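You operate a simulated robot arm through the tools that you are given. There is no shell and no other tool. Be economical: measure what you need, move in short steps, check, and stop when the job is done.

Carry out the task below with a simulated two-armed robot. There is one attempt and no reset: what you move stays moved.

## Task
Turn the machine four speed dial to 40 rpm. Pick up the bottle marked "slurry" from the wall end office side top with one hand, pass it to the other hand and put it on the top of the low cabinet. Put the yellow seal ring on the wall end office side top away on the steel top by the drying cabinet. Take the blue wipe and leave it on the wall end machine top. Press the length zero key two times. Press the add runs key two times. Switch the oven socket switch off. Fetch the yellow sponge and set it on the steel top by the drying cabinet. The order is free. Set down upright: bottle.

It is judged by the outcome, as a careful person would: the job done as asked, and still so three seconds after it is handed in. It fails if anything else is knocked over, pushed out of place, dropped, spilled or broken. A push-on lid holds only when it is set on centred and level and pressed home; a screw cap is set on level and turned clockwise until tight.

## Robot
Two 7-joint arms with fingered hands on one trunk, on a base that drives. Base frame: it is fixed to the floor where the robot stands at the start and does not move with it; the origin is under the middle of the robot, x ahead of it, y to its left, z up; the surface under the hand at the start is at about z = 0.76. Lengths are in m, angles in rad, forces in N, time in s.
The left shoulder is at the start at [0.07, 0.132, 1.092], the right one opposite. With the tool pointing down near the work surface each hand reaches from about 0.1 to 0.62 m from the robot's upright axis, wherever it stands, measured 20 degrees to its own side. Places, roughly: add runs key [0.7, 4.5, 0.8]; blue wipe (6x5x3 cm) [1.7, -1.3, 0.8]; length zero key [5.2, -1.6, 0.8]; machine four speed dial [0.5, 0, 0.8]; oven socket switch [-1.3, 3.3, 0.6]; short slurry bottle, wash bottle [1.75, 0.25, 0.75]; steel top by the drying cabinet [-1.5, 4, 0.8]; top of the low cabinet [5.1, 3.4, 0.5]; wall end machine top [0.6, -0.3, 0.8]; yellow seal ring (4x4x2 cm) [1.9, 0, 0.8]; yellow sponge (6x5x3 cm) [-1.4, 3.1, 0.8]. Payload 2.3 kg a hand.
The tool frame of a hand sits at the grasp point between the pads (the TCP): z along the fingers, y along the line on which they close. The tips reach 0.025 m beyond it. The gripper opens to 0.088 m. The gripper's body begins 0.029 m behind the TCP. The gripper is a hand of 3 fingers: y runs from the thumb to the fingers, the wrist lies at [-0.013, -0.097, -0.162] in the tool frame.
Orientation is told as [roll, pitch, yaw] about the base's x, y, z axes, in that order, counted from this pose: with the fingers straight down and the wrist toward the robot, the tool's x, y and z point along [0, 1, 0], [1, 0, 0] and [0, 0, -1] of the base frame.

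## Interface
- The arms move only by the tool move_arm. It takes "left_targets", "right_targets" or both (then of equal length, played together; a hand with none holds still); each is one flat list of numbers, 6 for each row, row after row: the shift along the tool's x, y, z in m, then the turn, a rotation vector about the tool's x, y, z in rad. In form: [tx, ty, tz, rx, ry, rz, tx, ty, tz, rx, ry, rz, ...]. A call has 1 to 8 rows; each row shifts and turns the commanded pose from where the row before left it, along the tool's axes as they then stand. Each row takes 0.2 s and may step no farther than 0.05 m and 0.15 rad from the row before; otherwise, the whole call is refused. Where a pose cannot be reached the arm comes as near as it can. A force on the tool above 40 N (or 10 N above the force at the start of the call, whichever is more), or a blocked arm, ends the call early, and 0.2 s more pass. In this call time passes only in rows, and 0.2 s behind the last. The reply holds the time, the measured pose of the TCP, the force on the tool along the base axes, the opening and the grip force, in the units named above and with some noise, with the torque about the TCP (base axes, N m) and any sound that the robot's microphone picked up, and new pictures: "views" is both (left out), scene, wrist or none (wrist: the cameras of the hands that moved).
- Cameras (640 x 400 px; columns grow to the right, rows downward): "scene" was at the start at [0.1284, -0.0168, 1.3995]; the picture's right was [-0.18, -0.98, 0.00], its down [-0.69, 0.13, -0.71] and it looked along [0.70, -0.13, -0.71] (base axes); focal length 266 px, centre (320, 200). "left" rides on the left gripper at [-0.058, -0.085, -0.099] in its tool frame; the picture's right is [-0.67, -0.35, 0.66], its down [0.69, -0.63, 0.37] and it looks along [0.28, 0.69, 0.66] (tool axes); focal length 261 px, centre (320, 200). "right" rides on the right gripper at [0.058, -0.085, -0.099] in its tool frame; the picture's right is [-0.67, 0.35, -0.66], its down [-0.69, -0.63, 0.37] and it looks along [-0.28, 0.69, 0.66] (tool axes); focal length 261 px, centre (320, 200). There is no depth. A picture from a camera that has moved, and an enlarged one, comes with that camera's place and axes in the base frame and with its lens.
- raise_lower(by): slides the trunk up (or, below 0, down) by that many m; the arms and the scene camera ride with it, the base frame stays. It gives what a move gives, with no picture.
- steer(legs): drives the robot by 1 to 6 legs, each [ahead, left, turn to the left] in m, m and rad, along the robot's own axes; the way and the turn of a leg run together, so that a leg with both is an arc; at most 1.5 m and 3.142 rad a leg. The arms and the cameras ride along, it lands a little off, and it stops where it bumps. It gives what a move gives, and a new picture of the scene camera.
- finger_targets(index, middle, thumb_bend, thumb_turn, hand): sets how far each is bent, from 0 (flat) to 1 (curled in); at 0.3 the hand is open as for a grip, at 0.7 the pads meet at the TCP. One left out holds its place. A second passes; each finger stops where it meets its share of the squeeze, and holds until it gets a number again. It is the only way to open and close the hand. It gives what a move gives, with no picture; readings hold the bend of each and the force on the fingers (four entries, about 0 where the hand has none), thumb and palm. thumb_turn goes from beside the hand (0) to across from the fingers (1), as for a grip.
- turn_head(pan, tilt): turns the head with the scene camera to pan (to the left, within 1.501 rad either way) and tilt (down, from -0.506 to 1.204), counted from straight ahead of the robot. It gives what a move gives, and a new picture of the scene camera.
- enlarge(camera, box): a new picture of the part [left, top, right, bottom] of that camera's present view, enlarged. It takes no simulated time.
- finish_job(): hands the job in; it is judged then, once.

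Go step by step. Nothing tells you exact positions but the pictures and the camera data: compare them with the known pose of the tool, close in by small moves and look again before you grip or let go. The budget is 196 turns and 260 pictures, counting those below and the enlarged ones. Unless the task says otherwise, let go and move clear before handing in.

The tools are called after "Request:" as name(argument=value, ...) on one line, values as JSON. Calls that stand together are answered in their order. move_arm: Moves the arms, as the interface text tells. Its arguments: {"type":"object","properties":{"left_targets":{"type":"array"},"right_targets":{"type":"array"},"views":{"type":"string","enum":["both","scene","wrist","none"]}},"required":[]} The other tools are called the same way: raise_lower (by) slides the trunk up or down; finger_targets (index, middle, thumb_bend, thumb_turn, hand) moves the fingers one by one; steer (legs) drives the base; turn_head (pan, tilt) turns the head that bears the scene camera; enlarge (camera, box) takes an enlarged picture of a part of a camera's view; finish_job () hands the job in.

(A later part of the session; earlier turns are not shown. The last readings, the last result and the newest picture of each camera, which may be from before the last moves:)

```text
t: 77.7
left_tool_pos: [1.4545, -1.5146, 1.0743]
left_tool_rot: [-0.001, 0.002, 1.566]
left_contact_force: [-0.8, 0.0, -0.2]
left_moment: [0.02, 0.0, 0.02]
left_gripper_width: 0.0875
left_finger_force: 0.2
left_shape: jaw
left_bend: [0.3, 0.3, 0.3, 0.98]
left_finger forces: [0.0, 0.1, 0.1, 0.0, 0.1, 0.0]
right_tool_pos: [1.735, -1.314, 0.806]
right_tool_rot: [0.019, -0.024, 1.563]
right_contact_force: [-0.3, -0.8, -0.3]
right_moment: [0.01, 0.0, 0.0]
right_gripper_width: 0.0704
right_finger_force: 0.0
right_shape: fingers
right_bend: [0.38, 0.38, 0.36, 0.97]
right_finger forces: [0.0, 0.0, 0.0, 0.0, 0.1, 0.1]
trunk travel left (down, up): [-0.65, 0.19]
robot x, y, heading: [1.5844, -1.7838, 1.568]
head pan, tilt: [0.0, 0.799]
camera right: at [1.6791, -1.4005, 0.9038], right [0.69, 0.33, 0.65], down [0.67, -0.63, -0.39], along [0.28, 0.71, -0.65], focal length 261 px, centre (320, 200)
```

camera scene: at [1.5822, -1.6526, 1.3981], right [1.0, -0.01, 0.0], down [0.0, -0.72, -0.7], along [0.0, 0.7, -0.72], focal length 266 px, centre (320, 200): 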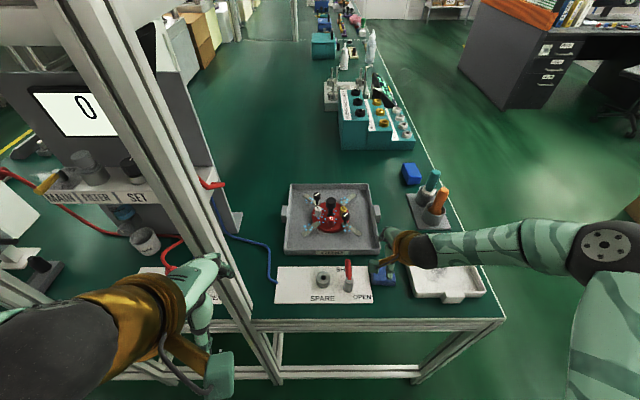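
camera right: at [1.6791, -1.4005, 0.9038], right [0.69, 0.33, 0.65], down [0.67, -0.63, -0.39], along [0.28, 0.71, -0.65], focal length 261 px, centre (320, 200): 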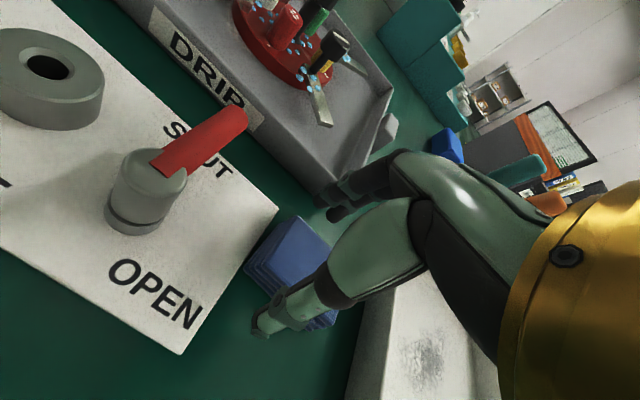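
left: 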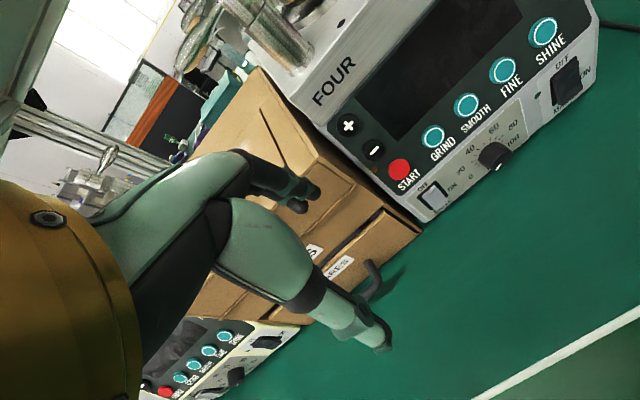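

Fingers straddle the wipe and clear the tray. I go down 15 mm more and close.

Request:
move_arm(right_targets=[0, 0, 0.015, 0, 0, 0], views="none")

Request:
finger_targets(hand="right", index=0.6, middle=0.6, thumb_bend=0.6)

Request:
move_arm(right_targets=[0, 0, -0.04, 0, 0, 0, 0, 0, -0.05, 0, 0, 0, 0, 0, -0.05, 0, 0, 0, 0, -0.02, -0.045, 0, 0, 0, 0, -0.04, -0.02, 0, 0, 0, 0, -0.04, 0, 0, 0, 0], views="both")

```text
t: 78.1
left_tool_pos: [1.4545, -1.5136, 1.0746]
left_tool_rot: [-0.001, 0.003, 1.565]
left_contact_force: [-1.4, 0.5, 0.4]
left_moment: [0.03, 0.0, -0.01]
left_gripper_width: 0.0876
left_finger_force: 0.1
left_shape: jaw
left_bend: [0.3, 0.3, 0.3, 0.98]
left_finger forces: [0.0, 0.1, 0.0, 0.1, 0.1, 0.1]
right_tool_pos: [1.735, -1.3136, 0.7915]
right_tool_rot: [0.02, -0.022, 1.561]
right_contact_force: [0.2, -0.4, 0.3]
right_moment: [-0.01, -0.01, -0.01]
right_gripper_width: 0.0703
right_finger_force: 0.0
right_shape: fingers
right_bend: [0.38, 0.38, 0.36, 0.97]
right_finger forces: [0.1, 0.1, 0.0, 0.0, 0.0, 0.0]
trunk travel left (down, up): [-0.65, 0.19]
robot x, y, heading: [1.5818, -1.7831, 1.566]
head pan, tilt: [0.0, 0.799]
```

```text
t: 79.1
left_tool_pos: [1.4551, -1.5149, 1.0749]
left_tool_rot: [-0.001, 0.002, 1.566]
left_contact_force: [0.4, 0.4, 1.0]
left_moment: [-0.03, 0.0, 0.0]
left_gripper_width: 0.0875
left_finger_force: 0.1
left_shape: jaw
left_bend: [0.3, 0.3, 0.3, 0.98]
left_finger forces: [0.1, 0.0, 0.0, 0.1, 0.1, 0.0]
right_tool_pos: [1.7353, -1.3137, 0.7924]
right_tool_rot: [0.02, -0.023, 1.562]
right_contact_force: [0.7, 0.5, 0.3]
right_moment: [0.04, 0.02, -0.02]
right_gripper_width: 0.0379
right_finger_force: 7.5
right_shape: fingers
right_bend: [0.54, 0.56, 0.51, 0.97]
right_finger forces: [4.3, 3.3, 0.1, 0.0, 7.7, 0.0]
trunk travel left (down, up): [-0.65, 0.19]
robot x, y, heading: [1.5853, -1.7823, 1.563]
head pan, tilt: [0.0, 0.799]
```

```text
t: 80.5
left_tool_pos: [1.4548, -1.5161, 1.0738]
left_tool_rot: [0.0, 0.001, 1.564]
left_contact_force: [0.2, -0.2, 0.3]
left_moment: [-0.02, 0.03, 0.02]
left_gripper_width: 0.0876
left_finger_force: 0.2
left_shape: jaw
left_bend: [0.3, 0.3, 0.3, 0.98]
left_finger forces: [0.0, 0.0, 0.0, 0.0, 0.0, 0.0]
right_tool_pos: [1.7382, -1.4069, 0.9954]
right_tool_rot: [0.032, -0.043, 1.567]
right_contact_force: [0.0, -0.2, 0.2]
right_moment: [0.01, 0.03, 0.0]
right_gripper_width: 0.0376
right_finger_force: 7.0
right_shape: fingers
right_bend: [0.54, 0.56, 0.51, 0.97]
right_finger forces: [4.1, 3.3, 0.0, 0.0, 7.4, 0.0]
right hand out of reach, approached as far as the arm can: row 6
trunk travel left (down, up): [-0.65, 0.19]
robot x, y, heading: [1.583, -1.7883, 1.565]
head pan, tilt: [0.0, 0.799]
camera scene: at [1.5828, -1.6553, 1.3983], right [1.0, -0.01, 0.0], down [0.0, -0.72, -0.7], along [0.0, 0.7, -0.72], focal length 266 px, centre (320, 200)
camera right: at [1.6837, -1.4958, 1.0922], right [0.69, 0.32, 0.65], down [0.67, -0.61, -0.41], along [0.27, 0.72, -0.64], focal length 261 px, centre (320, 200)
```

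scene: 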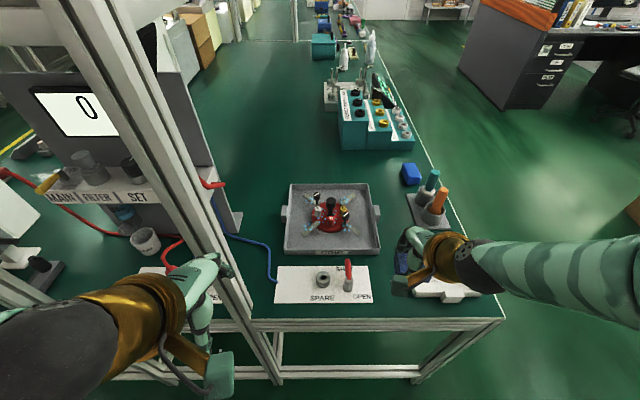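
right: 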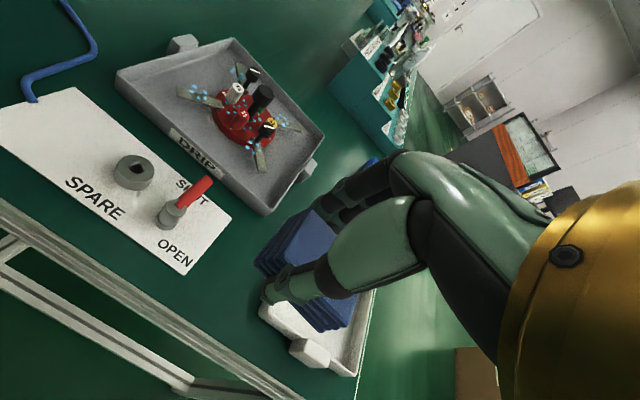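

Wipe is held in the right hand. Next the yellow ring with the left hand: I drive around to the office side of the bench.

Request:
steer(legs=[[-0.22, 0, 0], [0, -0.95, 0], [1.1, 0, 0], [1.05, 0, 0], [0, 0, 1.571]])

```text
t: 100.7
left_tool_pos: [2.2504, 0.017, 1.0742]
left_tool_rot: [-0.001, 0.001, 3.103]
left_contact_force: [0.3, -0.1, 0.6]
left_moment: [0.01, 0.01, -0.01]
left_gripper_width: 0.0874
left_finger_force: 0.0
left_shape: jaw
left_bend: [0.3, 0.3, 0.3, 0.98]
left_finger forces: [0.1, 0.1, 0.0, 0.0, 0.1, 0.1]
right_tool_pos: [2.1513, 0.3034, 0.9949]
right_tool_rot: [0.03, -0.043, 3.106]
right_contact_force: [0.2, 0.3, -0.3]
right_moment: [0.02, 0.02, 0.0]
right_gripper_width: 0.0372
right_finger_force: 6.9
right_shape: fingers
right_bend: [0.54, 0.56, 0.52, 0.97]
right_finger forces: [3.9, 3.0, 0.0, 0.1, 7.1, 0.1]
trunk travel left (down, up): [-0.65, 0.19]
robot x, y, heading: [2.5238, 0.1388, 3.103]
head pan, tilt: [0.0, 0.799]
camera scene: at [2.3905, 0.1399, 1.3982], right [0.04, 1.0, 0.0], down [0.72, -0.03, -0.7], along [-0.7, 0.03, -0.72], focal length 266 px, centre (320, 200)
```

scene: 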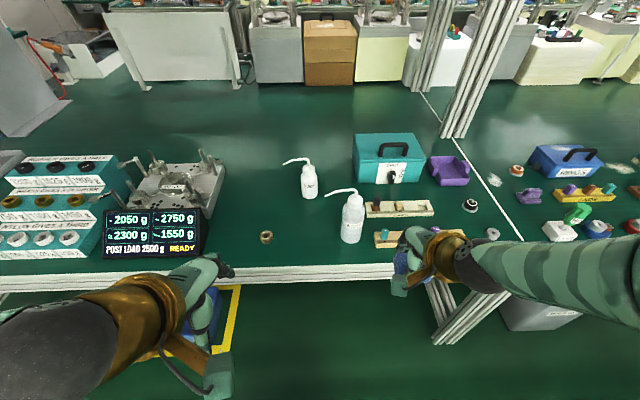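

The ring is at about [1.92, 0.0]; the two squeeze bottles stand behind it. I look closer.

Request:
enlarge(camera="scene", box=[220, 140, 400, 260])

```text
3.33 times, centred on (310, 200) of scene
camera zoom: at [2.3905, 0.1399, 1.3982], right [0.04, 1.0, 0.0], down [0.72, -0.03, -0.7], along [-0.7, 0.03, -0.72], focal length 888 px, centre (353, 200)
```

zoom: 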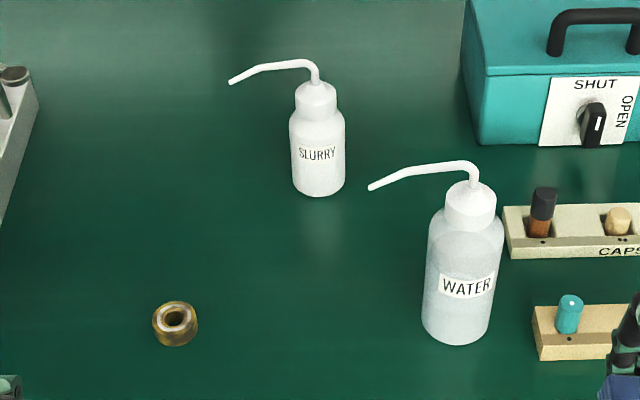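

The ring is at [1.929, 0.007], the SLURRY bottle farther back at [1.75, 0.13] beyond it. I raise the right hand for clearance, drive up, and reach for the ring with the left.

Request:
move_arm(right_targets=[-0.03, 0, -0.04, 0, 0, 0, -0.03, 0, -0.04, 0, 0, 0], views="none")

Request:
steer(legs=[[0.13, 0, 0.035]])

Request:
move_arm(left_targets=[0, 0.045, 0.02, 0, 0, 0, 0, 0.045, 0.02, 0, 0, 0, 0, 0.045, 0.02, 0, 0, 0, 0, 0.045, 0.02, 0, 0, 0, 0, 0.01, 0.045, 0, 0, 0, 0, 0, 0.045, 0, 0, 0], views="both")

```text
t: 101.3
left_tool_pos: [2.2509, 0.0166, 1.0745]
left_tool_rot: [-0.001, 0.001, 3.104]
left_contact_force: [-0.5, -0.4, -0.5]
left_moment: [-0.02, -0.02, 0.02]
left_gripper_width: 0.0876
left_finger_force: 0.0
left_shape: jaw
left_bend: [0.3, 0.3, 0.3, 0.98]
left_finger forces: [0.0, 0.0, 0.0, 0.0, 0.0, 0.0]
right_tool_pos: [2.1519, 0.3039, 0.9947]
right_tool_rot: [0.03, -0.045, 3.106]
right_contact_force: [-0.1, -0.8, -0.4]
right_moment: [0.0, 0.03, 0.0]
right_gripper_width: 0.0373
right_finger_force: 7.6
right_shape: fingers
right_bend: [0.54, 0.56, 0.52, 0.97]
right_finger forces: [4.1, 3.1, 0.1, 0.1, 7.1, 0.1]
right hand out of reach, approached as far as the arm can: row 1, 2
trunk travel left (down, up): [-0.65, 0.19]
robot x, y, heading: [2.523, 0.1381, 3.104]
head pan, tilt: [0.0, 0.799]
```

```text
t: 102.6
left_tool_pos: [2.126, 0.0101, 1.075]
left_tool_rot: [0.0, 0.001, 3.14]
left_contact_force: [0.3, -0.1, 0.5]
left_moment: [0.01, 0.03, 0.03]
left_gripper_width: 0.0877
left_finger_force: 0.0
left_shape: jaw
left_bend: [0.3, 0.3, 0.3, 0.98]
left_finger forces: [0.0, 0.1, 0.0, 0.0, 0.0, 0.0]
right_tool_pos: [2.0157, 0.2941, 0.9966]
right_tool_rot: [0.03, -0.046, 3.141]
right_contact_force: [-0.4, -0.4, -0.5]
right_moment: [-0.03, 0.02, 0.0]
right_gripper_width: 0.0373
right_finger_force: 7.2
right_shape: fingers
right_bend: [0.54, 0.56, 0.52, 0.97]
right_finger forces: [4.0, 3.2, 0.1, 0.0, 7.2, 0.0]
trunk travel left (down, up): [-0.65, 0.19]
robot x, y, heading: [2.3916, 0.1371, 3.135]
head pan, tilt: [0.0, 0.799]
camera scene: at [2.2613, 0.1382, 1.3985], right [0.0, 1.0, 0.0], down [0.72, 0.0, -0.7], along [-0.7, 0.0, -0.72], focal length 266 px, centre (320, 200)
```

scene: 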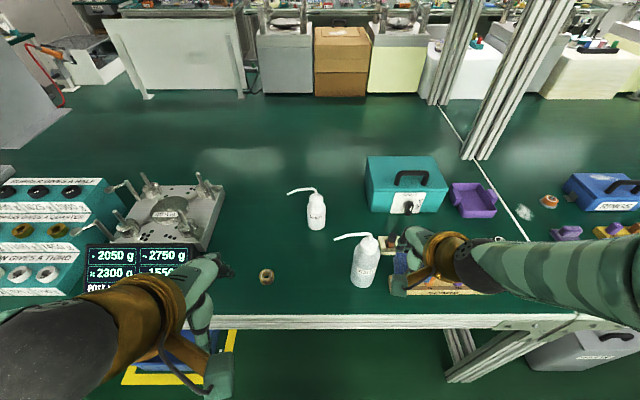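

```text
t: 104.0
left_tool_pos: [1.9313, 0.011, 0.9014]
left_tool_rot: [0.0, 0.001, 3.135]
left_contact_force: [-0.1, -0.5, -0.2]
left_moment: [0.02, -0.01, 0.02]
left_gripper_width: 0.0877
left_finger_force: 0.2
left_shape: jaw
left_bend: [0.3, 0.3, 0.3, 0.98]
left_finger forces: [0.1, 0.1, 0.0, 0.1, 0.1, 0.1]
right_tool_pos: [2.0136, 0.2942, 0.9955]
right_tool_rot: [0.032, -0.041, 3.14]
right_contact_force: [-0.3, -0.7, -1.2]
right_moment: [-0.01, 0.04, -0.05]
right_gripper_width: 0.0374
right_finger_force: 7.3
right_shape: fingers
right_bend: [0.54, 0.56, 0.52, 0.97]
right_finger forces: [4.0, 3.1, 0.0, 0.0, 7.2, 0.0]
trunk travel left (down, up): [-0.65, 0.19]
robot x, y, heading: [2.3885, 0.1393, 3.138]
head pan, tilt: [0.0, 0.799]
camera scene: at [2.2577, 0.1384, 1.3981], right [0.0, 1.0, 0.0], down [0.72, 0.0, -0.7], along [-0.7, 0.0, -0.72], focal length 266 px, centre (320, 200)
camera left: at [2.0164, 0.0696, 0.9994], right [0.35, 0.67, -0.66], down [0.63, -0.69, -0.36], along [-0.69, -0.28, -0.66], focal length 261 px, centre (320, 200)
```

scene: 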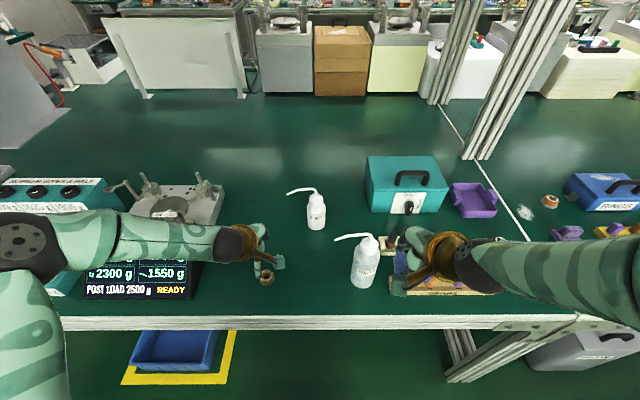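
left: 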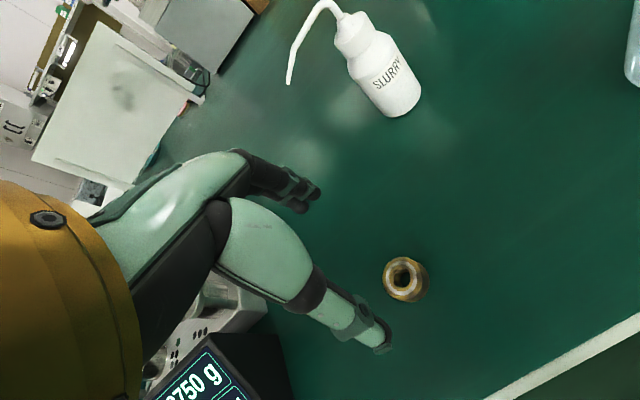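

Ring confirmed at [1.929, 0.007]. I descend over it.

Request:
move_arm(left_targets=[0.002, 0.001, 0.045, 0, 0, 0, 0.001, 0.001, 0.04, 0, 0, 0, 0, 0, 0.02, 0, 0, 0], views="both")

```text
t: 104.8
left_tool_pos: [1.9277, 0.0089, 0.7987]
left_tool_rot: [0.0, 0.002, 3.138]
left_contact_force: [-0.2, 0.6, 0.2]
left_moment: [-0.02, 0.01, 0.0]
left_gripper_width: 0.0876
left_finger_force: 0.2
left_shape: jaw
left_bend: [0.3, 0.3, 0.3, 0.98]
left_finger forces: [0.0, 0.0, 0.1, 0.1, 0.1, 0.1]
right_tool_pos: [2.0144, 0.2924, 0.9953]
right_tool_rot: [0.032, -0.044, 3.139]
right_contact_force: [-0.4, 0.1, 0.4]
right_moment: [0.0, 0.02, 0.01]
right_gripper_width: 0.0375
right_finger_force: 7.1
right_shape: fingers
right_bend: [0.54, 0.56, 0.52, 0.97]
right_finger forces: [4.1, 3.1, 0.1, 0.1, 7.2, 0.1]
trunk travel left (down, up): [-0.65, 0.19]
robot x, y, heading: [2.3953, 0.1388, 3.142]
head pan, tilt: [0.0, 0.799]
camera scene: at [2.2587, 0.1381, 1.3982], right [0.0, 1.0, 0.0], down [0.72, 0.0, -0.7], along [-0.7, 0.0, -0.72], focal length 266 px, centre (320, 200)
camera left: at [2.0127, 0.067, 0.8973], right [0.35, 0.67, -0.65], down [0.63, -0.69, -0.36], along [-0.69, -0.28, -0.66], focal length 261 px, centre (320, 200)
```

scene: 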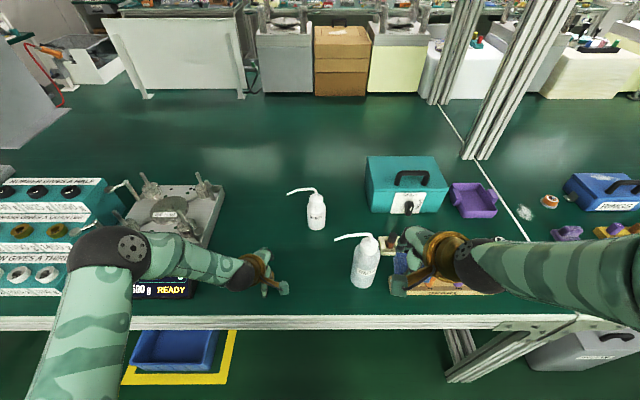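
left: 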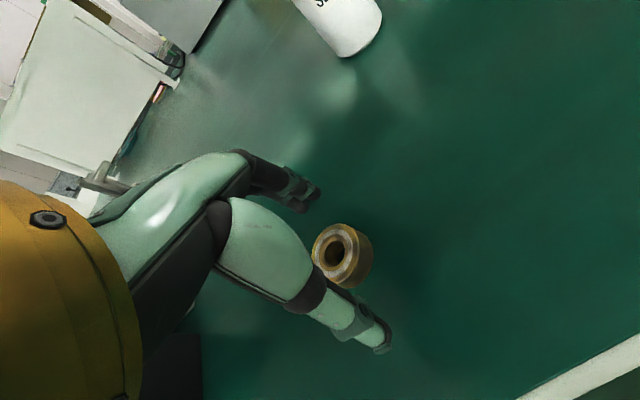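

Request:
move_arm(left_targets=[0.001, 0, 0.0105, 0, 0, 0], views="none")

Request:
finger_targets(hand="left", index=0.62, middle=0.62, thumb_bend=0.62)

Request:
move_arm(left_targets=[0, 0, -0.04, 0, 0, 0, 0, 0, -0.05, 0, 0, 0, 0, 0, -0.05, 0, 0, 0, 0, -0.045, -0.02, 0, 0, 0, 0, -0.045, -0.02, 0, 0, 0, 0, -0.045, -0.02, 0, 0, 0], views="both")

```text
t: 105.2
left_tool_pos: [1.9273, 0.0072, 0.7882]
left_tool_rot: [0.001, 0.003, 3.137]
left_contact_force: [0.5, 0.8, -0.2]
left_moment: [-0.06, 0.03, 0.02]
left_gripper_width: 0.0877
left_finger_force: 0.1
left_shape: jaw
left_bend: [0.3, 0.3, 0.3, 0.98]
left_finger forces: [0.0, 0.0, 0.0, 0.1, 0.1, 0.0]
right_tool_pos: [2.0134, 0.2929, 0.9953]
right_tool_rot: [0.03, -0.043, 3.142]
right_contact_force: [-0.3, 0.3, 0.4]
right_moment: [0.01, -0.04, 0.01]
right_gripper_width: 0.0377
right_finger_force: 7.1
right_shape: fingers
right_bend: [0.54, 0.56, 0.52, 0.97]
right_finger forces: [4.0, 3.2, 0.0, 0.0, 7.2, 0.0]
trunk travel left (down, up): [-0.65, 0.19]
robot x, y, heading: [2.3909, 0.1391, 3.137]
head pan, tilt: [0.0, 0.799]
```

```text
t: 106.2
left_tool_pos: [1.9291, 0.0072, 0.7903]
left_tool_rot: [-0.001, 0.004, 3.138]
left_contact_force: [-0.2, -0.4, 2.6]
left_moment: [-0.01, 0.07, 0.02]
left_gripper_width: 0.0287
left_finger_force: 6.5
left_shape: fingers
left_bend: [0.58, 0.58, 0.55, 0.97]
left_finger forces: [2.6, 5.5, 0.0, 0.0, 5.5, 0.0]
right_tool_pos: [2.0136, 0.293, 0.9955]
right_tool_rot: [0.031, -0.042, 3.139]
right_contact_force: [0.4, 1.1, 0.0]
right_moment: [0.01, 0.02, 0.03]
right_gripper_width: 0.0374
right_finger_force: 7.4
right_shape: fingers
right_bend: [0.54, 0.56, 0.52, 0.97]
right_finger forces: [4.0, 3.1, 0.0, 0.1, 7.1, 0.1]
trunk travel left (down, up): [-0.65, 0.19]
robot x, y, heading: [2.3943, 0.1397, 3.135]
head pan, tilt: [0.0, 0.799]
```

```text
t: 107.6
left_tool_pos: [2.0332, 0.0044, 0.9741]
left_tool_rot: [0.0, 0.0, 3.138]
left_contact_force: [0.5, 0.1, -0.4]
left_moment: [-0.01, -0.03, -0.01]
left_gripper_width: 0.0284
left_finger_force: 5.2
left_shape: fingers
left_bend: [0.58, 0.58, 0.55, 0.97]
left_finger forces: [2.4, 3.0, 0.1, 0.0, 5.6, 0.1]
left hand out of reach, approached as far as the arm can: row 6
right_tool_pos: [2.0116, 0.2933, 0.9951]
right_tool_rot: [0.031, -0.042, 3.14]
right_contact_force: [0.0, -0.1, -0.1]
right_moment: [0.01, -0.03, -0.03]
right_gripper_width: 0.0374
right_finger_force: 7.2
right_shape: fingers
right_bend: [0.54, 0.56, 0.52, 0.97]
right_finger forces: [4.0, 3.0, 0.0, 0.0, 7.1, 0.0]
trunk travel left (down, up): [-0.65, 0.19]
robot x, y, heading: [2.3891, 0.1408, 3.137]
head pan, tilt: [0.0, 0.799]
camera scene: at [2.2582, 0.1384, 1.3981], right [0.0, 1.0, 0.0], down [0.72, 0.0, -0.7], along [-0.7, 0.0, -0.72], focal length 266 px, centre (320, 200)
camera left: at [2.1181, 0.0639, 1.0724], right [0.35, 0.67, -0.66], down [0.63, -0.69, -0.36], along [-0.69, -0.28, -0.66], focal length 261 px, centre (320, 200)
```

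scene: 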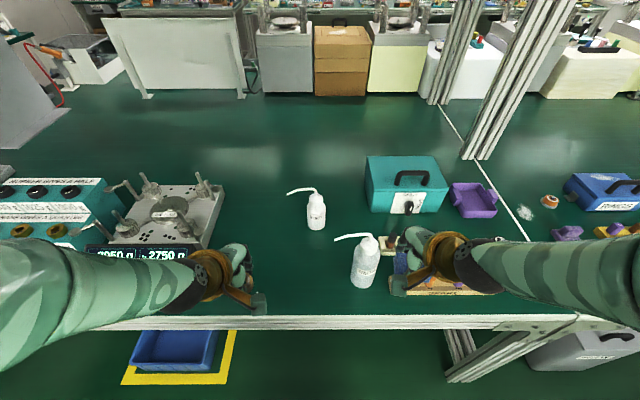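
left: 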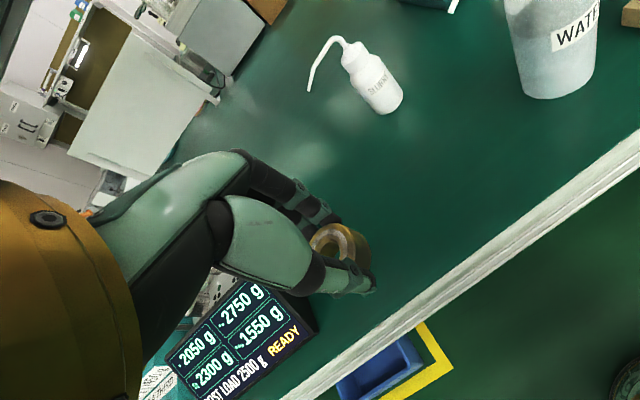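

Both items are held. I drive back around the wall end to the machine side (facing +x again).

Request:
steer(legs=[[-0.3, 0, 0], [0, 0, 3.141], [0, -1.05, 0], [0, -1.0, 0]])

Request:
turn_head(pan=-0.1, tilt=0.6)

```text
t: 126.7
left_tool_pos: [2.897, -1.8033, 0.9738]
left_tool_rot: [0.0, 0.002, -0.071]
left_contact_force: [0.0, -0.6, -0.1]
left_moment: [-0.01, -0.04, 0.02]
left_gripper_width: 0.027
left_finger_force: 4.8
left_shape: fingers
left_bend: [0.59, 0.59, 0.56, 0.97]
left_finger forces: [2.0, 2.7, 0.1, 0.0, 4.4, 0.0]
right_tool_pos: [2.8959, -2.092, 0.9959]
right_tool_rot: [0.03, -0.044, -0.07]
right_contact_force: [-1.8, -0.6, -0.4]
right_moment: [0.0, -0.05, -0.01]
right_gripper_width: 0.0367
right_finger_force: 6.3
right_shape: fingers
right_bend: [0.54, 0.56, 0.52, 0.97]
right_finger forces: [3.8, 2.7, 0.0, 0.1, 6.6, 0.1]
trunk travel left (down, up): [-0.65, 0.19]
robot x, y, heading: [2.5297, -1.9145, -0.07]
head pan, tilt: [0.0, 0.799]
camera scene: at [2.6579, -1.9239, 1.3982], right [-0.07, -1.0, 0.0], down [-0.72, 0.05, -0.7], along [0.7, -0.05, -0.72], focal length 266 px, centre (320, 200)
```

scene: 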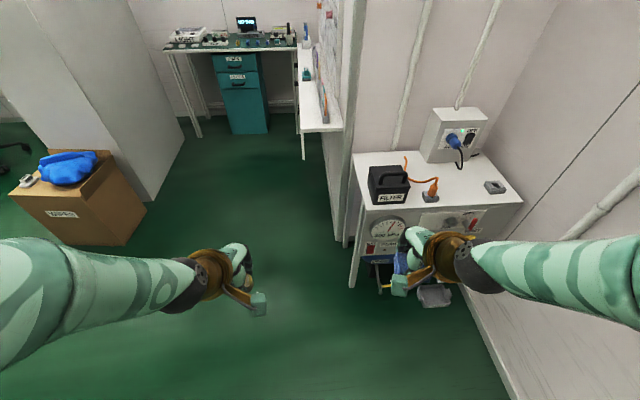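

```text
t: 127.4
left_tool_pos: [2.8968, -1.8037, 0.9743]
left_tool_rot: [0.001, 0.003, -0.071]
left_contact_force: [0.7, -0.2, 0.9]
left_moment: [-0.02, 0.0, 0.0]
left_gripper_width: 0.0271
left_finger_force: 4.9
left_shape: fingers
left_bend: [0.59, 0.59, 0.56, 0.97]
left_finger forces: [1.9, 2.7, 0.1, 0.0, 4.4, 0.1]
right_tool_pos: [2.8953, -2.0916, 0.9947]
right_tool_rot: [0.031, -0.045, -0.071]
right_contact_force: [0.1, 0.1, -0.4]
right_moment: [0.02, 0.04, -0.03]
right_gripper_width: 0.0367
right_finger_force: 6.1
right_shape: fingers
right_bend: [0.54, 0.56, 0.52, 0.97]
right_finger forces: [3.8, 2.8, 0.0, 0.0, 6.6, 0.0]
trunk travel left (down, up): [-0.65, 0.19]
robot x, y, heading: [2.5281, -1.9112, -0.071]
head pan, tilt: [-0.099, 0.6]
camera scene: at [2.6645, -1.9338, 1.415], right [-0.17, -0.99, 0.0], down [-0.56, 0.1, -0.82], along [0.81, -0.14, -0.57], focal length 266 px, centre (320, 200)
```

scene: 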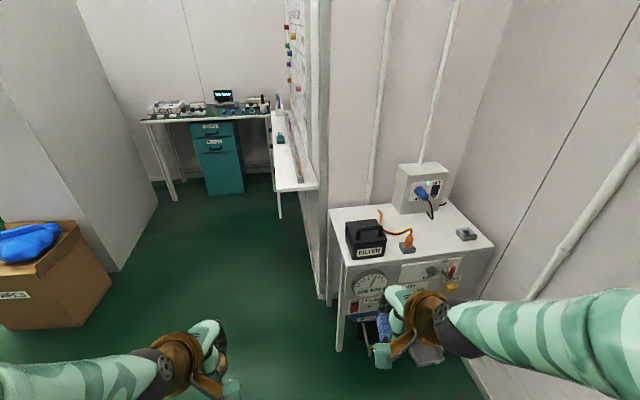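

I noted the length gauge desk ahead for later. Now I reverse along the aisle and slide left to the front of machine four.

Request:
steer(legs=[[0, 0, 0.071], [-1.45, 0, 0], [-1.5, 0, 0], [0, 1.0, 0], [0, 0.6, 0]])

Request:
turn_head(pan=-0.1, tilt=0.6)

```text
t: 149.8
left_tool_pos: [-0.0055, -0.1555, 0.9746]
left_tool_rot: [0.001, 0.001, -0.032]
left_contact_force: [0.8, 0.2, -0.8]
left_moment: [-0.01, -0.01, 0.02]
left_gripper_width: 0.0271
left_finger_force: 4.7
left_shape: fingers
left_bend: [0.59, 0.59, 0.56, 0.97]
left_finger forces: [1.9, 2.7, 0.1, 0.0, 4.2, 0.0]
right_tool_pos: [0.0051, -0.4436, 0.9952]
right_tool_rot: [0.032, -0.043, -0.028]
right_contact_force: [-0.2, -0.8, -0.2]
right_moment: [0.03, 0.03, 0.01]
right_gripper_width: 0.037
right_finger_force: 6.5
right_shape: fingers
right_bend: [0.54, 0.56, 0.52, 0.97]
right_finger forces: [3.9, 2.8, 0.1, 0.1, 6.6, 0.0]
trunk travel left (down, up): [-0.65, 0.19]
robot x, y, heading: [-0.3686, -0.282, -0.029]
head pan, tilt: [-0.099, 0.6]
camera scene: at [-0.2324, -0.2955, 1.4151], right [-0.13, -0.99, 0.0], down [-0.56, 0.07, -0.82], along [0.82, -0.11, -0.57], focal length 266 px, centre (320, 200)
```

scene: 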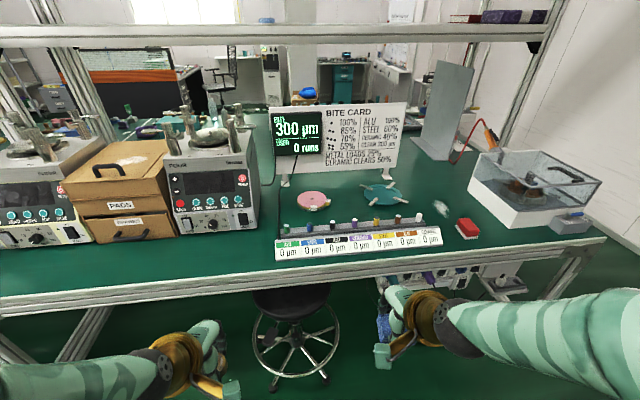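

```text
t: 150.4
left_tool_pos: [-0.006, -0.1556, 0.9749]
left_tool_rot: [0.001, 0.002, -0.033]
left_contact_force: [-0.2, 0.9, -0.5]
left_moment: [0.02, 0.02, 0.02]
left_gripper_width: 0.0269
left_finger_force: 4.3
left_shape: fingers
left_bend: [0.59, 0.59, 0.56, 0.97]
left_finger forces: [1.9, 2.8, 0.0, 0.0, 4.2, 0.0]
right_tool_pos: [0.005, -0.4438, 0.9949]
right_tool_rot: [0.031, -0.046, -0.029]
right_contact_force: [0.1, 0.1, -0.2]
right_moment: [0.01, -0.01, 0.0]
right_gripper_width: 0.0367
right_finger_force: 6.6
right_shape: fingers
right_bend: [0.54, 0.56, 0.52, 0.97]
right_finger forces: [3.8, 2.8, 0.1, 0.0, 6.5, 0.1]
trunk travel left (down, up): [-0.65, 0.19]
robot x, y, heading: [-0.3676, -0.2775, -0.026]
head pan, tilt: [-0.099, 0.6]
camera scene: at [-0.2324, -0.2947, 1.4151], right [-0.13, -0.99, 0.0], down [-0.56, 0.07, -0.82], along [0.82, -0.11, -0.57], focal length 266 px, centre (320, 200)
```

scene: 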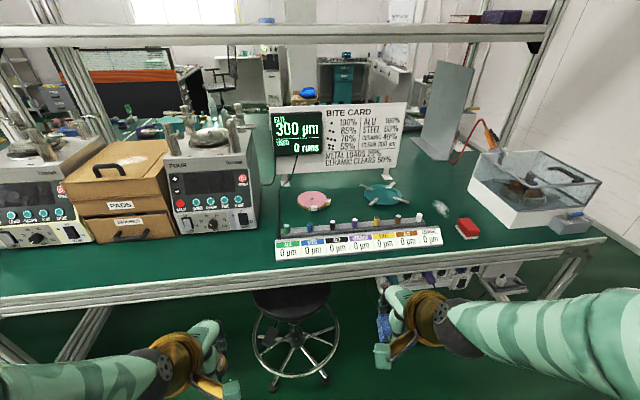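

There is free top between machine four and the chip strip, around [0.47, -0.15]. I drive in and bring the wipe over it.

Request:
steer(legs=[[0.37, 0.3, 0.026]])

Request:
move_arm(right_targets=[0, 0.045, 0, 0, 0, 0, 0, 0.045, 0.02, 0, 0, 0, 0, 0, 0.045, 0, 0, 0, 0, 0, 0.045, 0, 0, 0], views="both")

```text
t: 153.3
left_tool_pos: [0.3852, 0.1428, 0.9761]
left_tool_rot: [0.001, 0.002, -0.009]
left_contact_force: [0.0, -0.8, -0.5]
left_moment: [-0.02, 0.01, -0.02]
left_gripper_width: 0.027
left_finger_force: 4.5
left_shape: fingers
left_bend: [0.59, 0.59, 0.56, 0.97]
left_finger forces: [1.9, 2.7, 0.0, 0.0, 4.3, 0.0]
right_tool_pos: [0.4024, -0.1466, 0.9957]
right_tool_rot: [0.031, -0.043, -0.008]
right_contact_force: [-0.1, 0.1, -0.9]
right_moment: [0.01, 0.03, -0.03]
right_gripper_width: 0.0368
right_finger_force: 7.1
right_shape: fingers
right_bend: [0.54, 0.56, 0.52, 0.97]
right_finger forces: [3.7, 2.8, 0.0, 0.0, 6.6, 0.1]
trunk travel left (down, up): [-0.65, 0.19]
robot x, y, heading: [0.0273, 0.0078, -0.013]
head pan, tilt: [-0.099, 0.6]
camera scene: at [0.1618, -0.0021, 1.4152], right [-0.11, -0.99, 0.0], down [-0.56, 0.06, -0.83], along [0.82, -0.09, -0.56], focal length 266 px, centre (320, 200)
```

scene: 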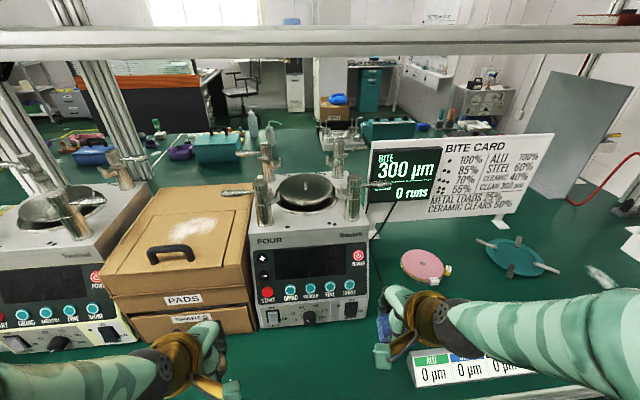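

```text
t: 154.3
left_tool_pos: [0.3862, 0.1412, 0.9734]
left_tool_rot: [0.002, 0.003, -0.01]
left_contact_force: [0.3, 0.3, -0.9]
left_moment: [-0.01, -0.03, 0.01]
left_gripper_width: 0.0272
left_finger_force: 5.0
left_shape: fingers
left_bend: [0.59, 0.59, 0.56, 0.97]
left_finger forces: [1.8, 2.7, 0.0, 0.1, 4.3, 0.0]
right_tool_pos: [0.4992, -0.1442, 0.8868]
right_tool_rot: [0.031, -0.042, -0.007]
right_contact_force: [-0.3, -0.6, -0.5]
right_moment: [0.04, 0.01, 0.0]
right_gripper_width: 0.0369
right_finger_force: 6.6
right_shape: fingers
right_bend: [0.54, 0.57, 0.52, 0.97]
right_finger forces: [3.7, 2.8, 0.1, 0.0, 6.6, 0.0]
trunk travel left (down, up): [-0.65, 0.19]
robot x, y, heading: [0.0268, 0.0103, -0.013]
head pan, tilt: [-0.099, 0.6]
camera scene: at [0.1643, -0.0019, 1.4149], right [-0.11, -0.99, 0.0], down [-0.56, 0.06, -0.82], along [0.82, -0.09, -0.57], focal length 266 px, centre (320, 200)
camera right: at [0.4114, -0.088, 0.9831], right [0.32, -0.69, 0.65], down [-0.62, -0.67, -0.41], along [0.72, -0.27, -0.64], focal length 261 px, centre (320, 200)
```

scene: 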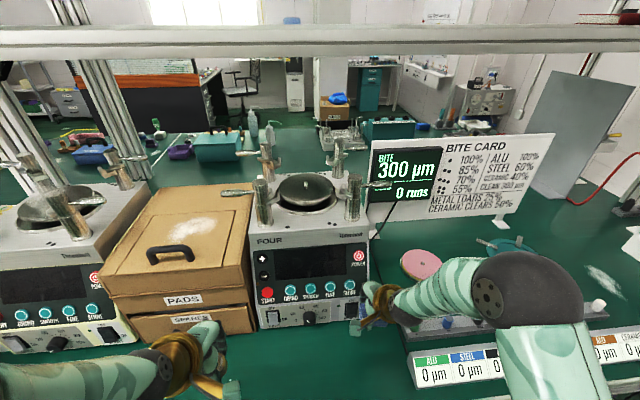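
right: 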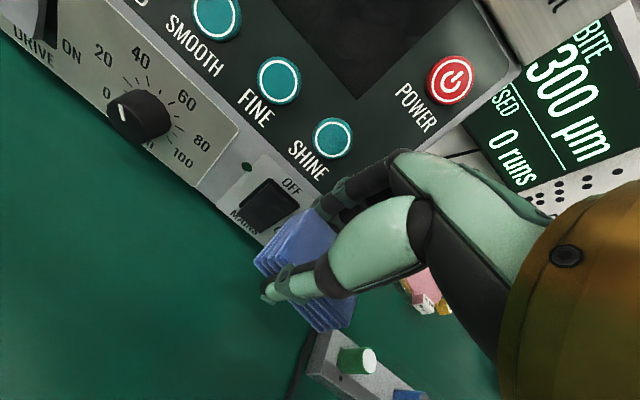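

The spot below is clear (cable lies at y ≈ -0.235). I ease back 4 cm from the machine and lower the wipe.

Request:
move_arm(right_targets=[0.01, -0.04, 0.02, 0, 0, 0, 0.005, 0, 0.04, 0, 0, 0, 0, 0, 0.025, 0, 0, 0], views="wrist")

```text
t: 155.1
left_tool_pos: [0.3864, 0.1428, 0.9745]
left_tool_rot: [-0.001, 0.002, -0.01]
left_contact_force: [-0.3, -0.2, -0.3]
left_moment: [-0.02, 0.04, -0.02]
left_gripper_width: 0.027
left_finger_force: 4.1
left_shape: fingers
left_bend: [0.59, 0.59, 0.56, 0.97]
left_finger forces: [1.9, 2.7, 0.1, 0.1, 4.3, 0.0]
right_tool_pos: [0.4617, -0.1262, 0.8036]
right_tool_rot: [0.032, -0.043, -0.009]
right_contact_force: [0.2, 0.3, -0.5]
right_moment: [-0.04, -0.03, -0.01]
right_gripper_width: 0.0366
right_finger_force: 6.5
right_shape: fingers
right_bend: [0.54, 0.57, 0.52, 0.97]
right_finger forces: [3.6, 2.7, 0.1, 0.0, 6.5, 0.0]
trunk travel left (down, up): [-0.65, 0.19]
robot x, y, heading: [0.0311, 0.011, -0.015]
head pan, tilt: [-0.099, 0.6]
camera right: at [0.374, -0.0699, 0.8994], right [0.32, -0.69, 0.65], down [-0.62, -0.67, -0.41], along [0.72, -0.27, -0.64], focal length 261 px, centre (320, 200)
```

right: 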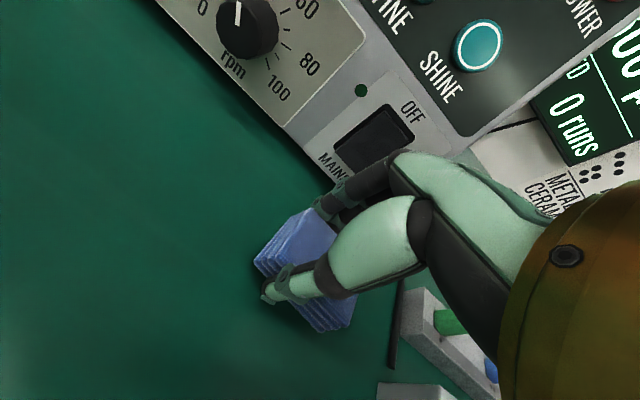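

Request:
move_arm(right_targets=[0, 0, 0.01, 0, 0, 0], views="none")

Request:
finger_targets(hand="right", index=0.36, middle=0.36, thumb_bend=0.34)

Request:
move_arm(right_targets=[0, 0, -0.045, 0, 0, 0, 0, 0, -0.05, 0, 0, 0, 0, 0, -0.05, 0, 0, 0, 0, 0, -0.05, 0, 0, 0, 0, -0.03, -0.03, 0, 0, 0], views="both")

Request:
enlarge(camera="scene", box=[250, 260, 410, 360])

```text
t: 155.5
left_tool_pos: [0.3869, 0.143, 0.9742]
left_tool_rot: [-0.001, 0.002, -0.009]
left_contact_force: [0.2, 0.4, -0.9]
left_moment: [-0.03, 0.03, 0.0]
left_gripper_width: 0.0267
left_finger_force: 4.6
left_shape: fingers
left_bend: [0.59, 0.59, 0.56, 0.97]
left_finger forces: [1.9, 2.7, 0.0, 0.0, 4.3, 0.0]
right_tool_pos: [0.4625, -0.1261, 0.793]
right_tool_rot: [0.028, -0.043, -0.009]
right_contact_force: [-0.7, 0.4, -0.3]
right_moment: [-0.02, -0.04, 0.0]
right_gripper_width: 0.0366
right_finger_force: 7.5
right_shape: fingers
right_bend: [0.54, 0.57, 0.52, 0.97]
right_finger forces: [3.6, 2.7, 0.1, 0.1, 6.5, 0.0]
trunk travel left (down, up): [-0.65, 0.19]
robot x, y, heading: [0.0274, 0.0123, -0.013]
head pan, tilt: [-0.099, 0.6]
```

```text
t: 156.5
left_tool_pos: [0.386, 0.1439, 0.9749]
left_tool_rot: [0.001, 0.004, -0.011]
left_contact_force: [0.0, 0.1, -0.1]
left_moment: [0.02, -0.01, 0.01]
left_gripper_width: 0.0271
left_finger_force: 4.0
left_shape: fingers
left_bend: [0.59, 0.59, 0.56, 0.97]
left_finger forces: [1.9, 2.7, 0.0, 0.0, 4.2, 0.0]
right_tool_pos: [0.4611, -0.1254, 0.7929]
right_tool_rot: [0.031, -0.042, -0.008]
right_contact_force: [0.5, -0.5, 0.2]
right_moment: [0.0, 0.0, 0.01]
right_gripper_width: 0.0738
right_finger_force: 0.0
right_shape: fingers
right_bend: [0.36, 0.36, 0.34, 0.97]
right_finger forces: [0.1, 0.0, 0.0, 0.0, 0.0, 0.1]
trunk travel left (down, up): [-0.65, 0.19]
robot x, y, heading: [0.0274, 0.0079, -0.01]
head pan, tilt: [-0.099, 0.6]
```

```text
t: 157.7
left_tool_pos: [0.384, 0.1432, 0.9756]
left_tool_rot: [-0.001, 0.001, -0.01]
left_contact_force: [-0.6, -0.3, -0.1]
left_moment: [-0.01, -0.02, -0.01]
left_gripper_width: 0.0269
left_finger_force: 4.7
left_shape: fingers
left_bend: [0.59, 0.59, 0.56, 0.97]
left_finger forces: [1.9, 2.6, 0.0, 0.0, 4.4, 0.0]
right_tool_pos: [0.4215, -0.1328, 1.0169]
right_tool_rot: [0.028, -0.046, -0.009]
right_contact_force: [-0.2, -0.1, -0.4]
right_moment: [0.0, -0.02, -0.02]
right_gripper_width: 0.0743
right_finger_force: 0.0
right_shape: fingers
right_bend: [0.36, 0.36, 0.34, 0.97]
right_finger forces: [0.0, 0.1, 0.1, 0.0, 0.0, 0.0]
trunk travel left (down, up): [-0.65, 0.19]
robot x, y, heading: [0.0265, 0.0133, -0.012]
head pan, tilt: [-0.099, 0.6]
camera scene: at [0.1599, -0.0014, 1.4153], right [-0.11, -0.99, 0.0], down [-0.56, 0.06, -0.83], along [0.82, -0.09, -0.56], focal length 266 px, centre (320, 200)
camera right: at [0.333, -0.0767, 1.1132], right [0.31, -0.69, 0.65], down [-0.62, -0.67, -0.41], along [0.72, -0.27, -0.64], focal length 261 px, centre (320, 200)
```

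scene: 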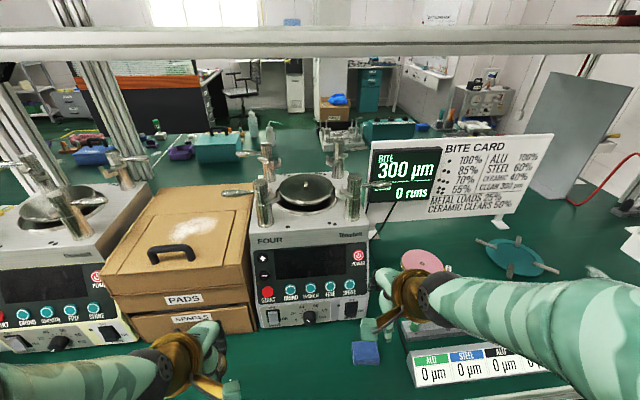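
right: 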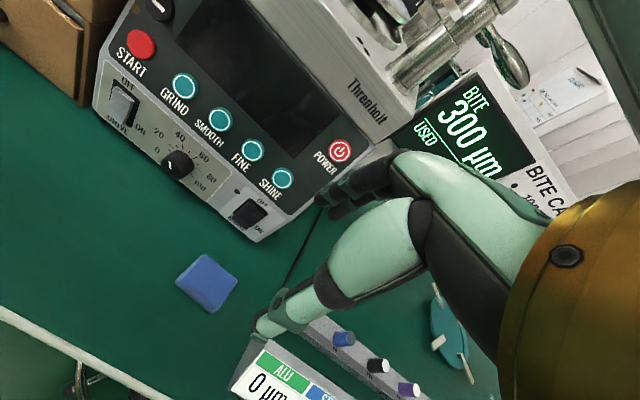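

```text
4.00 times, centred on (330, 310) of scene
camera zoom: at [0.1599, -0.0014, 1.4153], right [-0.11, -0.99, 0.0], down [-0.56, 0.06, -0.83], along [0.82, -0.09, -0.56], focal length 1066 px, centre (280, -240)
```

zoom: 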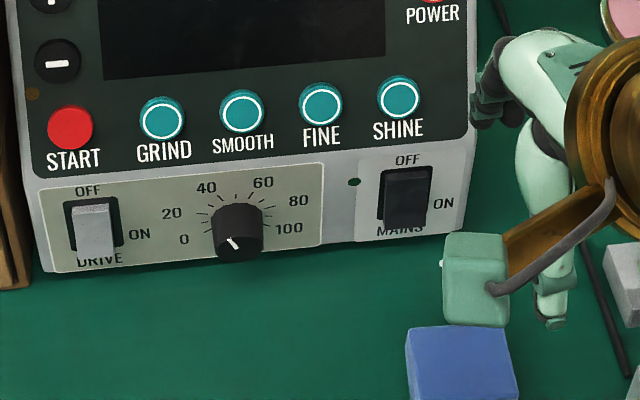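

The wipe lies flat on the machine top and the dial is unchanged. Next: the drying-cabinet corner near [-1.5, 4]. I back off and look left.

Request:
steer(legs=[[-0.45, 0, 0.012], [0, 0, 1.571]])

Request:
turn_head(pan=0.3, tilt=0.35)

```text
t: 164.3
left_tool_pos: [-0.5816, 0.3632, 0.9745]
left_tool_rot: [0.0, 0.0, 1.608]
left_contact_force: [-0.5, 0.1, -0.5]
left_moment: [0.02, 0.03, -0.01]
left_gripper_width: 0.0268
left_finger_force: 4.7
left_shape: fingers
left_bend: [0.59, 0.59, 0.56, 0.97]
left_finger forces: [1.9, 2.8, 0.0, 0.1, 4.3, 0.1]
right_tool_pos: [-0.309, 0.4135, 1.0166]
right_tool_rot: [0.032, -0.044, 1.608]
right_contact_force: [-0.6, 0.5, 0.3]
right_moment: [-0.01, 0.0, 0.01]
right_gripper_width: 0.074
right_finger_force: 0.0
right_shape: fingers
right_bend: [0.36, 0.36, 0.34, 0.97]
right_finger forces: [0.0, 0.0, 0.0, 0.1, 0.0, 0.0]
trunk travel left (down, up): [-0.65, 0.19]
robot x, y, heading: [-0.4331, 0.0089, 1.612]
head pan, tilt: [-0.099, 0.6]
camera scene: at [-0.4314, 0.1468, 1.4151], right [1.0, -0.06, 0.0], down [-0.04, -0.56, -0.82], along [0.05, 0.82, -0.57], focal length 266 px, centre (320, 200)
```

scene: 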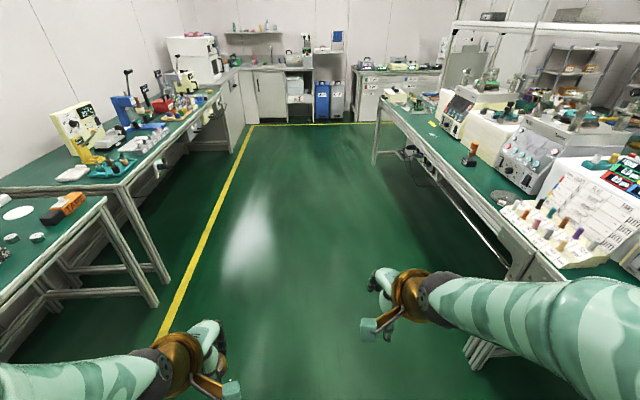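

```text
t: 165.2
left_tool_pos: [-0.5811, 0.3626, 0.974]
left_tool_rot: [0.0, 0.003, 1.608]
left_contact_force: [0.4, -0.7, -0.9]
left_moment: [0.01, 0.01, 0.05]
left_gripper_width: 0.0268
left_finger_force: 4.9
left_shape: fingers
left_bend: [0.59, 0.59, 0.56, 0.97]
left_finger forces: [2.0, 2.6, 0.0, 0.0, 4.3, 0.0]
right_tool_pos: [-0.3087, 0.4147, 1.0158]
right_tool_rot: [0.029, -0.043, 1.608]
right_contact_force: [0.5, -1.1, -0.6]
right_moment: [-0.02, 0.0, -0.02]
right_gripper_width: 0.074
right_finger_force: 0.1
right_shape: fingers
right_bend: [0.36, 0.36, 0.34, 0.97]
right_finger forces: [0.0, 0.0, 0.1, 0.0, 0.0, 0.0]
trunk travel left (down, up): [-0.65, 0.19]
robot x, y, heading: [-0.4301, 0.0085, 1.609]
head pan, tilt: [0.3, 0.351]
camera scene: at [-0.4677, 0.1465, 1.4378], right [0.94, 0.33, 0.0], down [0.11, -0.33, -0.94], along [-0.31, 0.89, -0.34], focal length 266 px, centre (320, 200)
```

scene: 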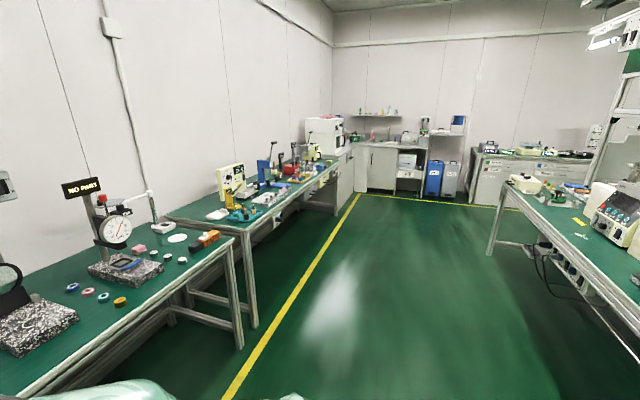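

The aisle is clear; the drying cabinet and sink corner are at its end on the left. I drive up there.

Request:
steer(legs=[[0, 0, -0.038], [1.5, 0, 0], [1.4, 0, 0]])

Request:
turn_head(pan=0.9, tilt=0.55)

```text
t: 179.6
left_tool_pos: [-0.6269, 3.2793, 0.9742]
left_tool_rot: [0.001, 0.002, 1.598]
left_contact_force: [0.1, -0.4, 0.0]
left_moment: [0.01, -0.04, 0.01]
left_gripper_width: 0.0269
left_finger_force: 4.9
left_shape: fingers
left_bend: [0.59, 0.59, 0.56, 0.97]
left_finger forces: [2.0, 2.7, 0.0, 0.0, 4.3, 0.0]
right_tool_pos: [-0.3521, 3.3267, 1.0159]
right_tool_rot: [0.03, -0.043, 1.604]
right_contact_force: [-0.1, -0.8, 0.2]
right_moment: [-0.02, -0.04, -0.01]
right_gripper_width: 0.074
right_finger_force: 0.0
right_shape: fingers
right_bend: [0.36, 0.36, 0.34, 0.97]
right_finger forces: [0.1, 0.0, 0.0, 0.0, 0.0, 0.0]
trunk travel left (down, up): [-0.65, 0.19]
robot x, y, heading: [-0.4793, 2.9281, 1.6]
head pan, tilt: [0.3, 0.351]
camera scene: at [-0.5135, 3.0604, 1.4379], right [0.95, 0.32, 0.0], down [0.11, -0.33, -0.94], along [-0.3, 0.89, -0.34], focal length 266 px, centre (320, 200)
```

scene: 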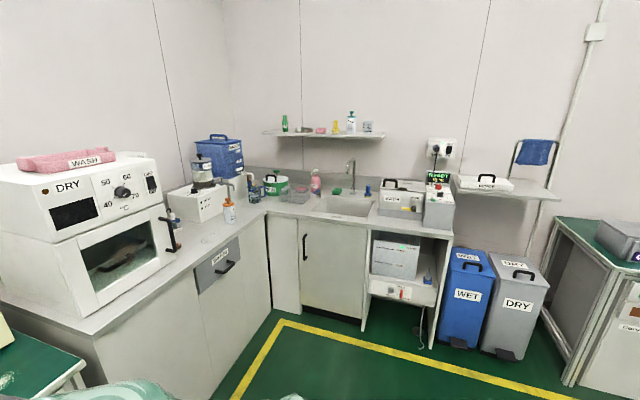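

```text
t: 180.6
left_tool_pos: [-0.6261, 3.2778, 0.9748]
left_tool_rot: [0.001, 0.002, 1.6]
left_contact_force: [0.7, -0.3, 0.5]
left_moment: [0.0, 0.01, -0.01]
left_gripper_width: 0.0268
left_finger_force: 4.4
left_shape: fingers
left_bend: [0.59, 0.59, 0.56, 0.97]
left_finger forces: [1.9, 2.7, 0.1, 0.1, 4.4, 0.0]
right_tool_pos: [-0.3517, 3.3264, 1.0159]
right_tool_rot: [0.03, -0.043, 1.602]
right_contact_force: [0.7, 0.1, -0.2]
right_moment: [0.01, -0.02, -0.04]
right_gripper_width: 0.0738
right_finger_force: 0.2
right_shape: fingers
right_bend: [0.36, 0.36, 0.34, 0.97]
right_finger forces: [0.0, 0.0, 0.0, 0.0, 0.1, 0.0]
trunk travel left (down, up): [-0.65, 0.19]
robot x, y, heading: [-0.48, 2.9257, 1.603]
head pan, tilt: [0.901, 0.55]
camera scene: at [-0.5553, 3.0265, 1.4196], right [0.6, 0.8, 0.0], down [0.42, -0.31, -0.85], along [-0.68, 0.51, -0.52], focal length 266 px, centre (320, 200)
```

scene: 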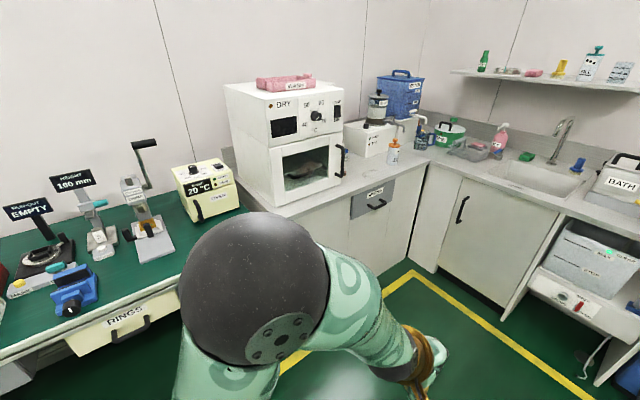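

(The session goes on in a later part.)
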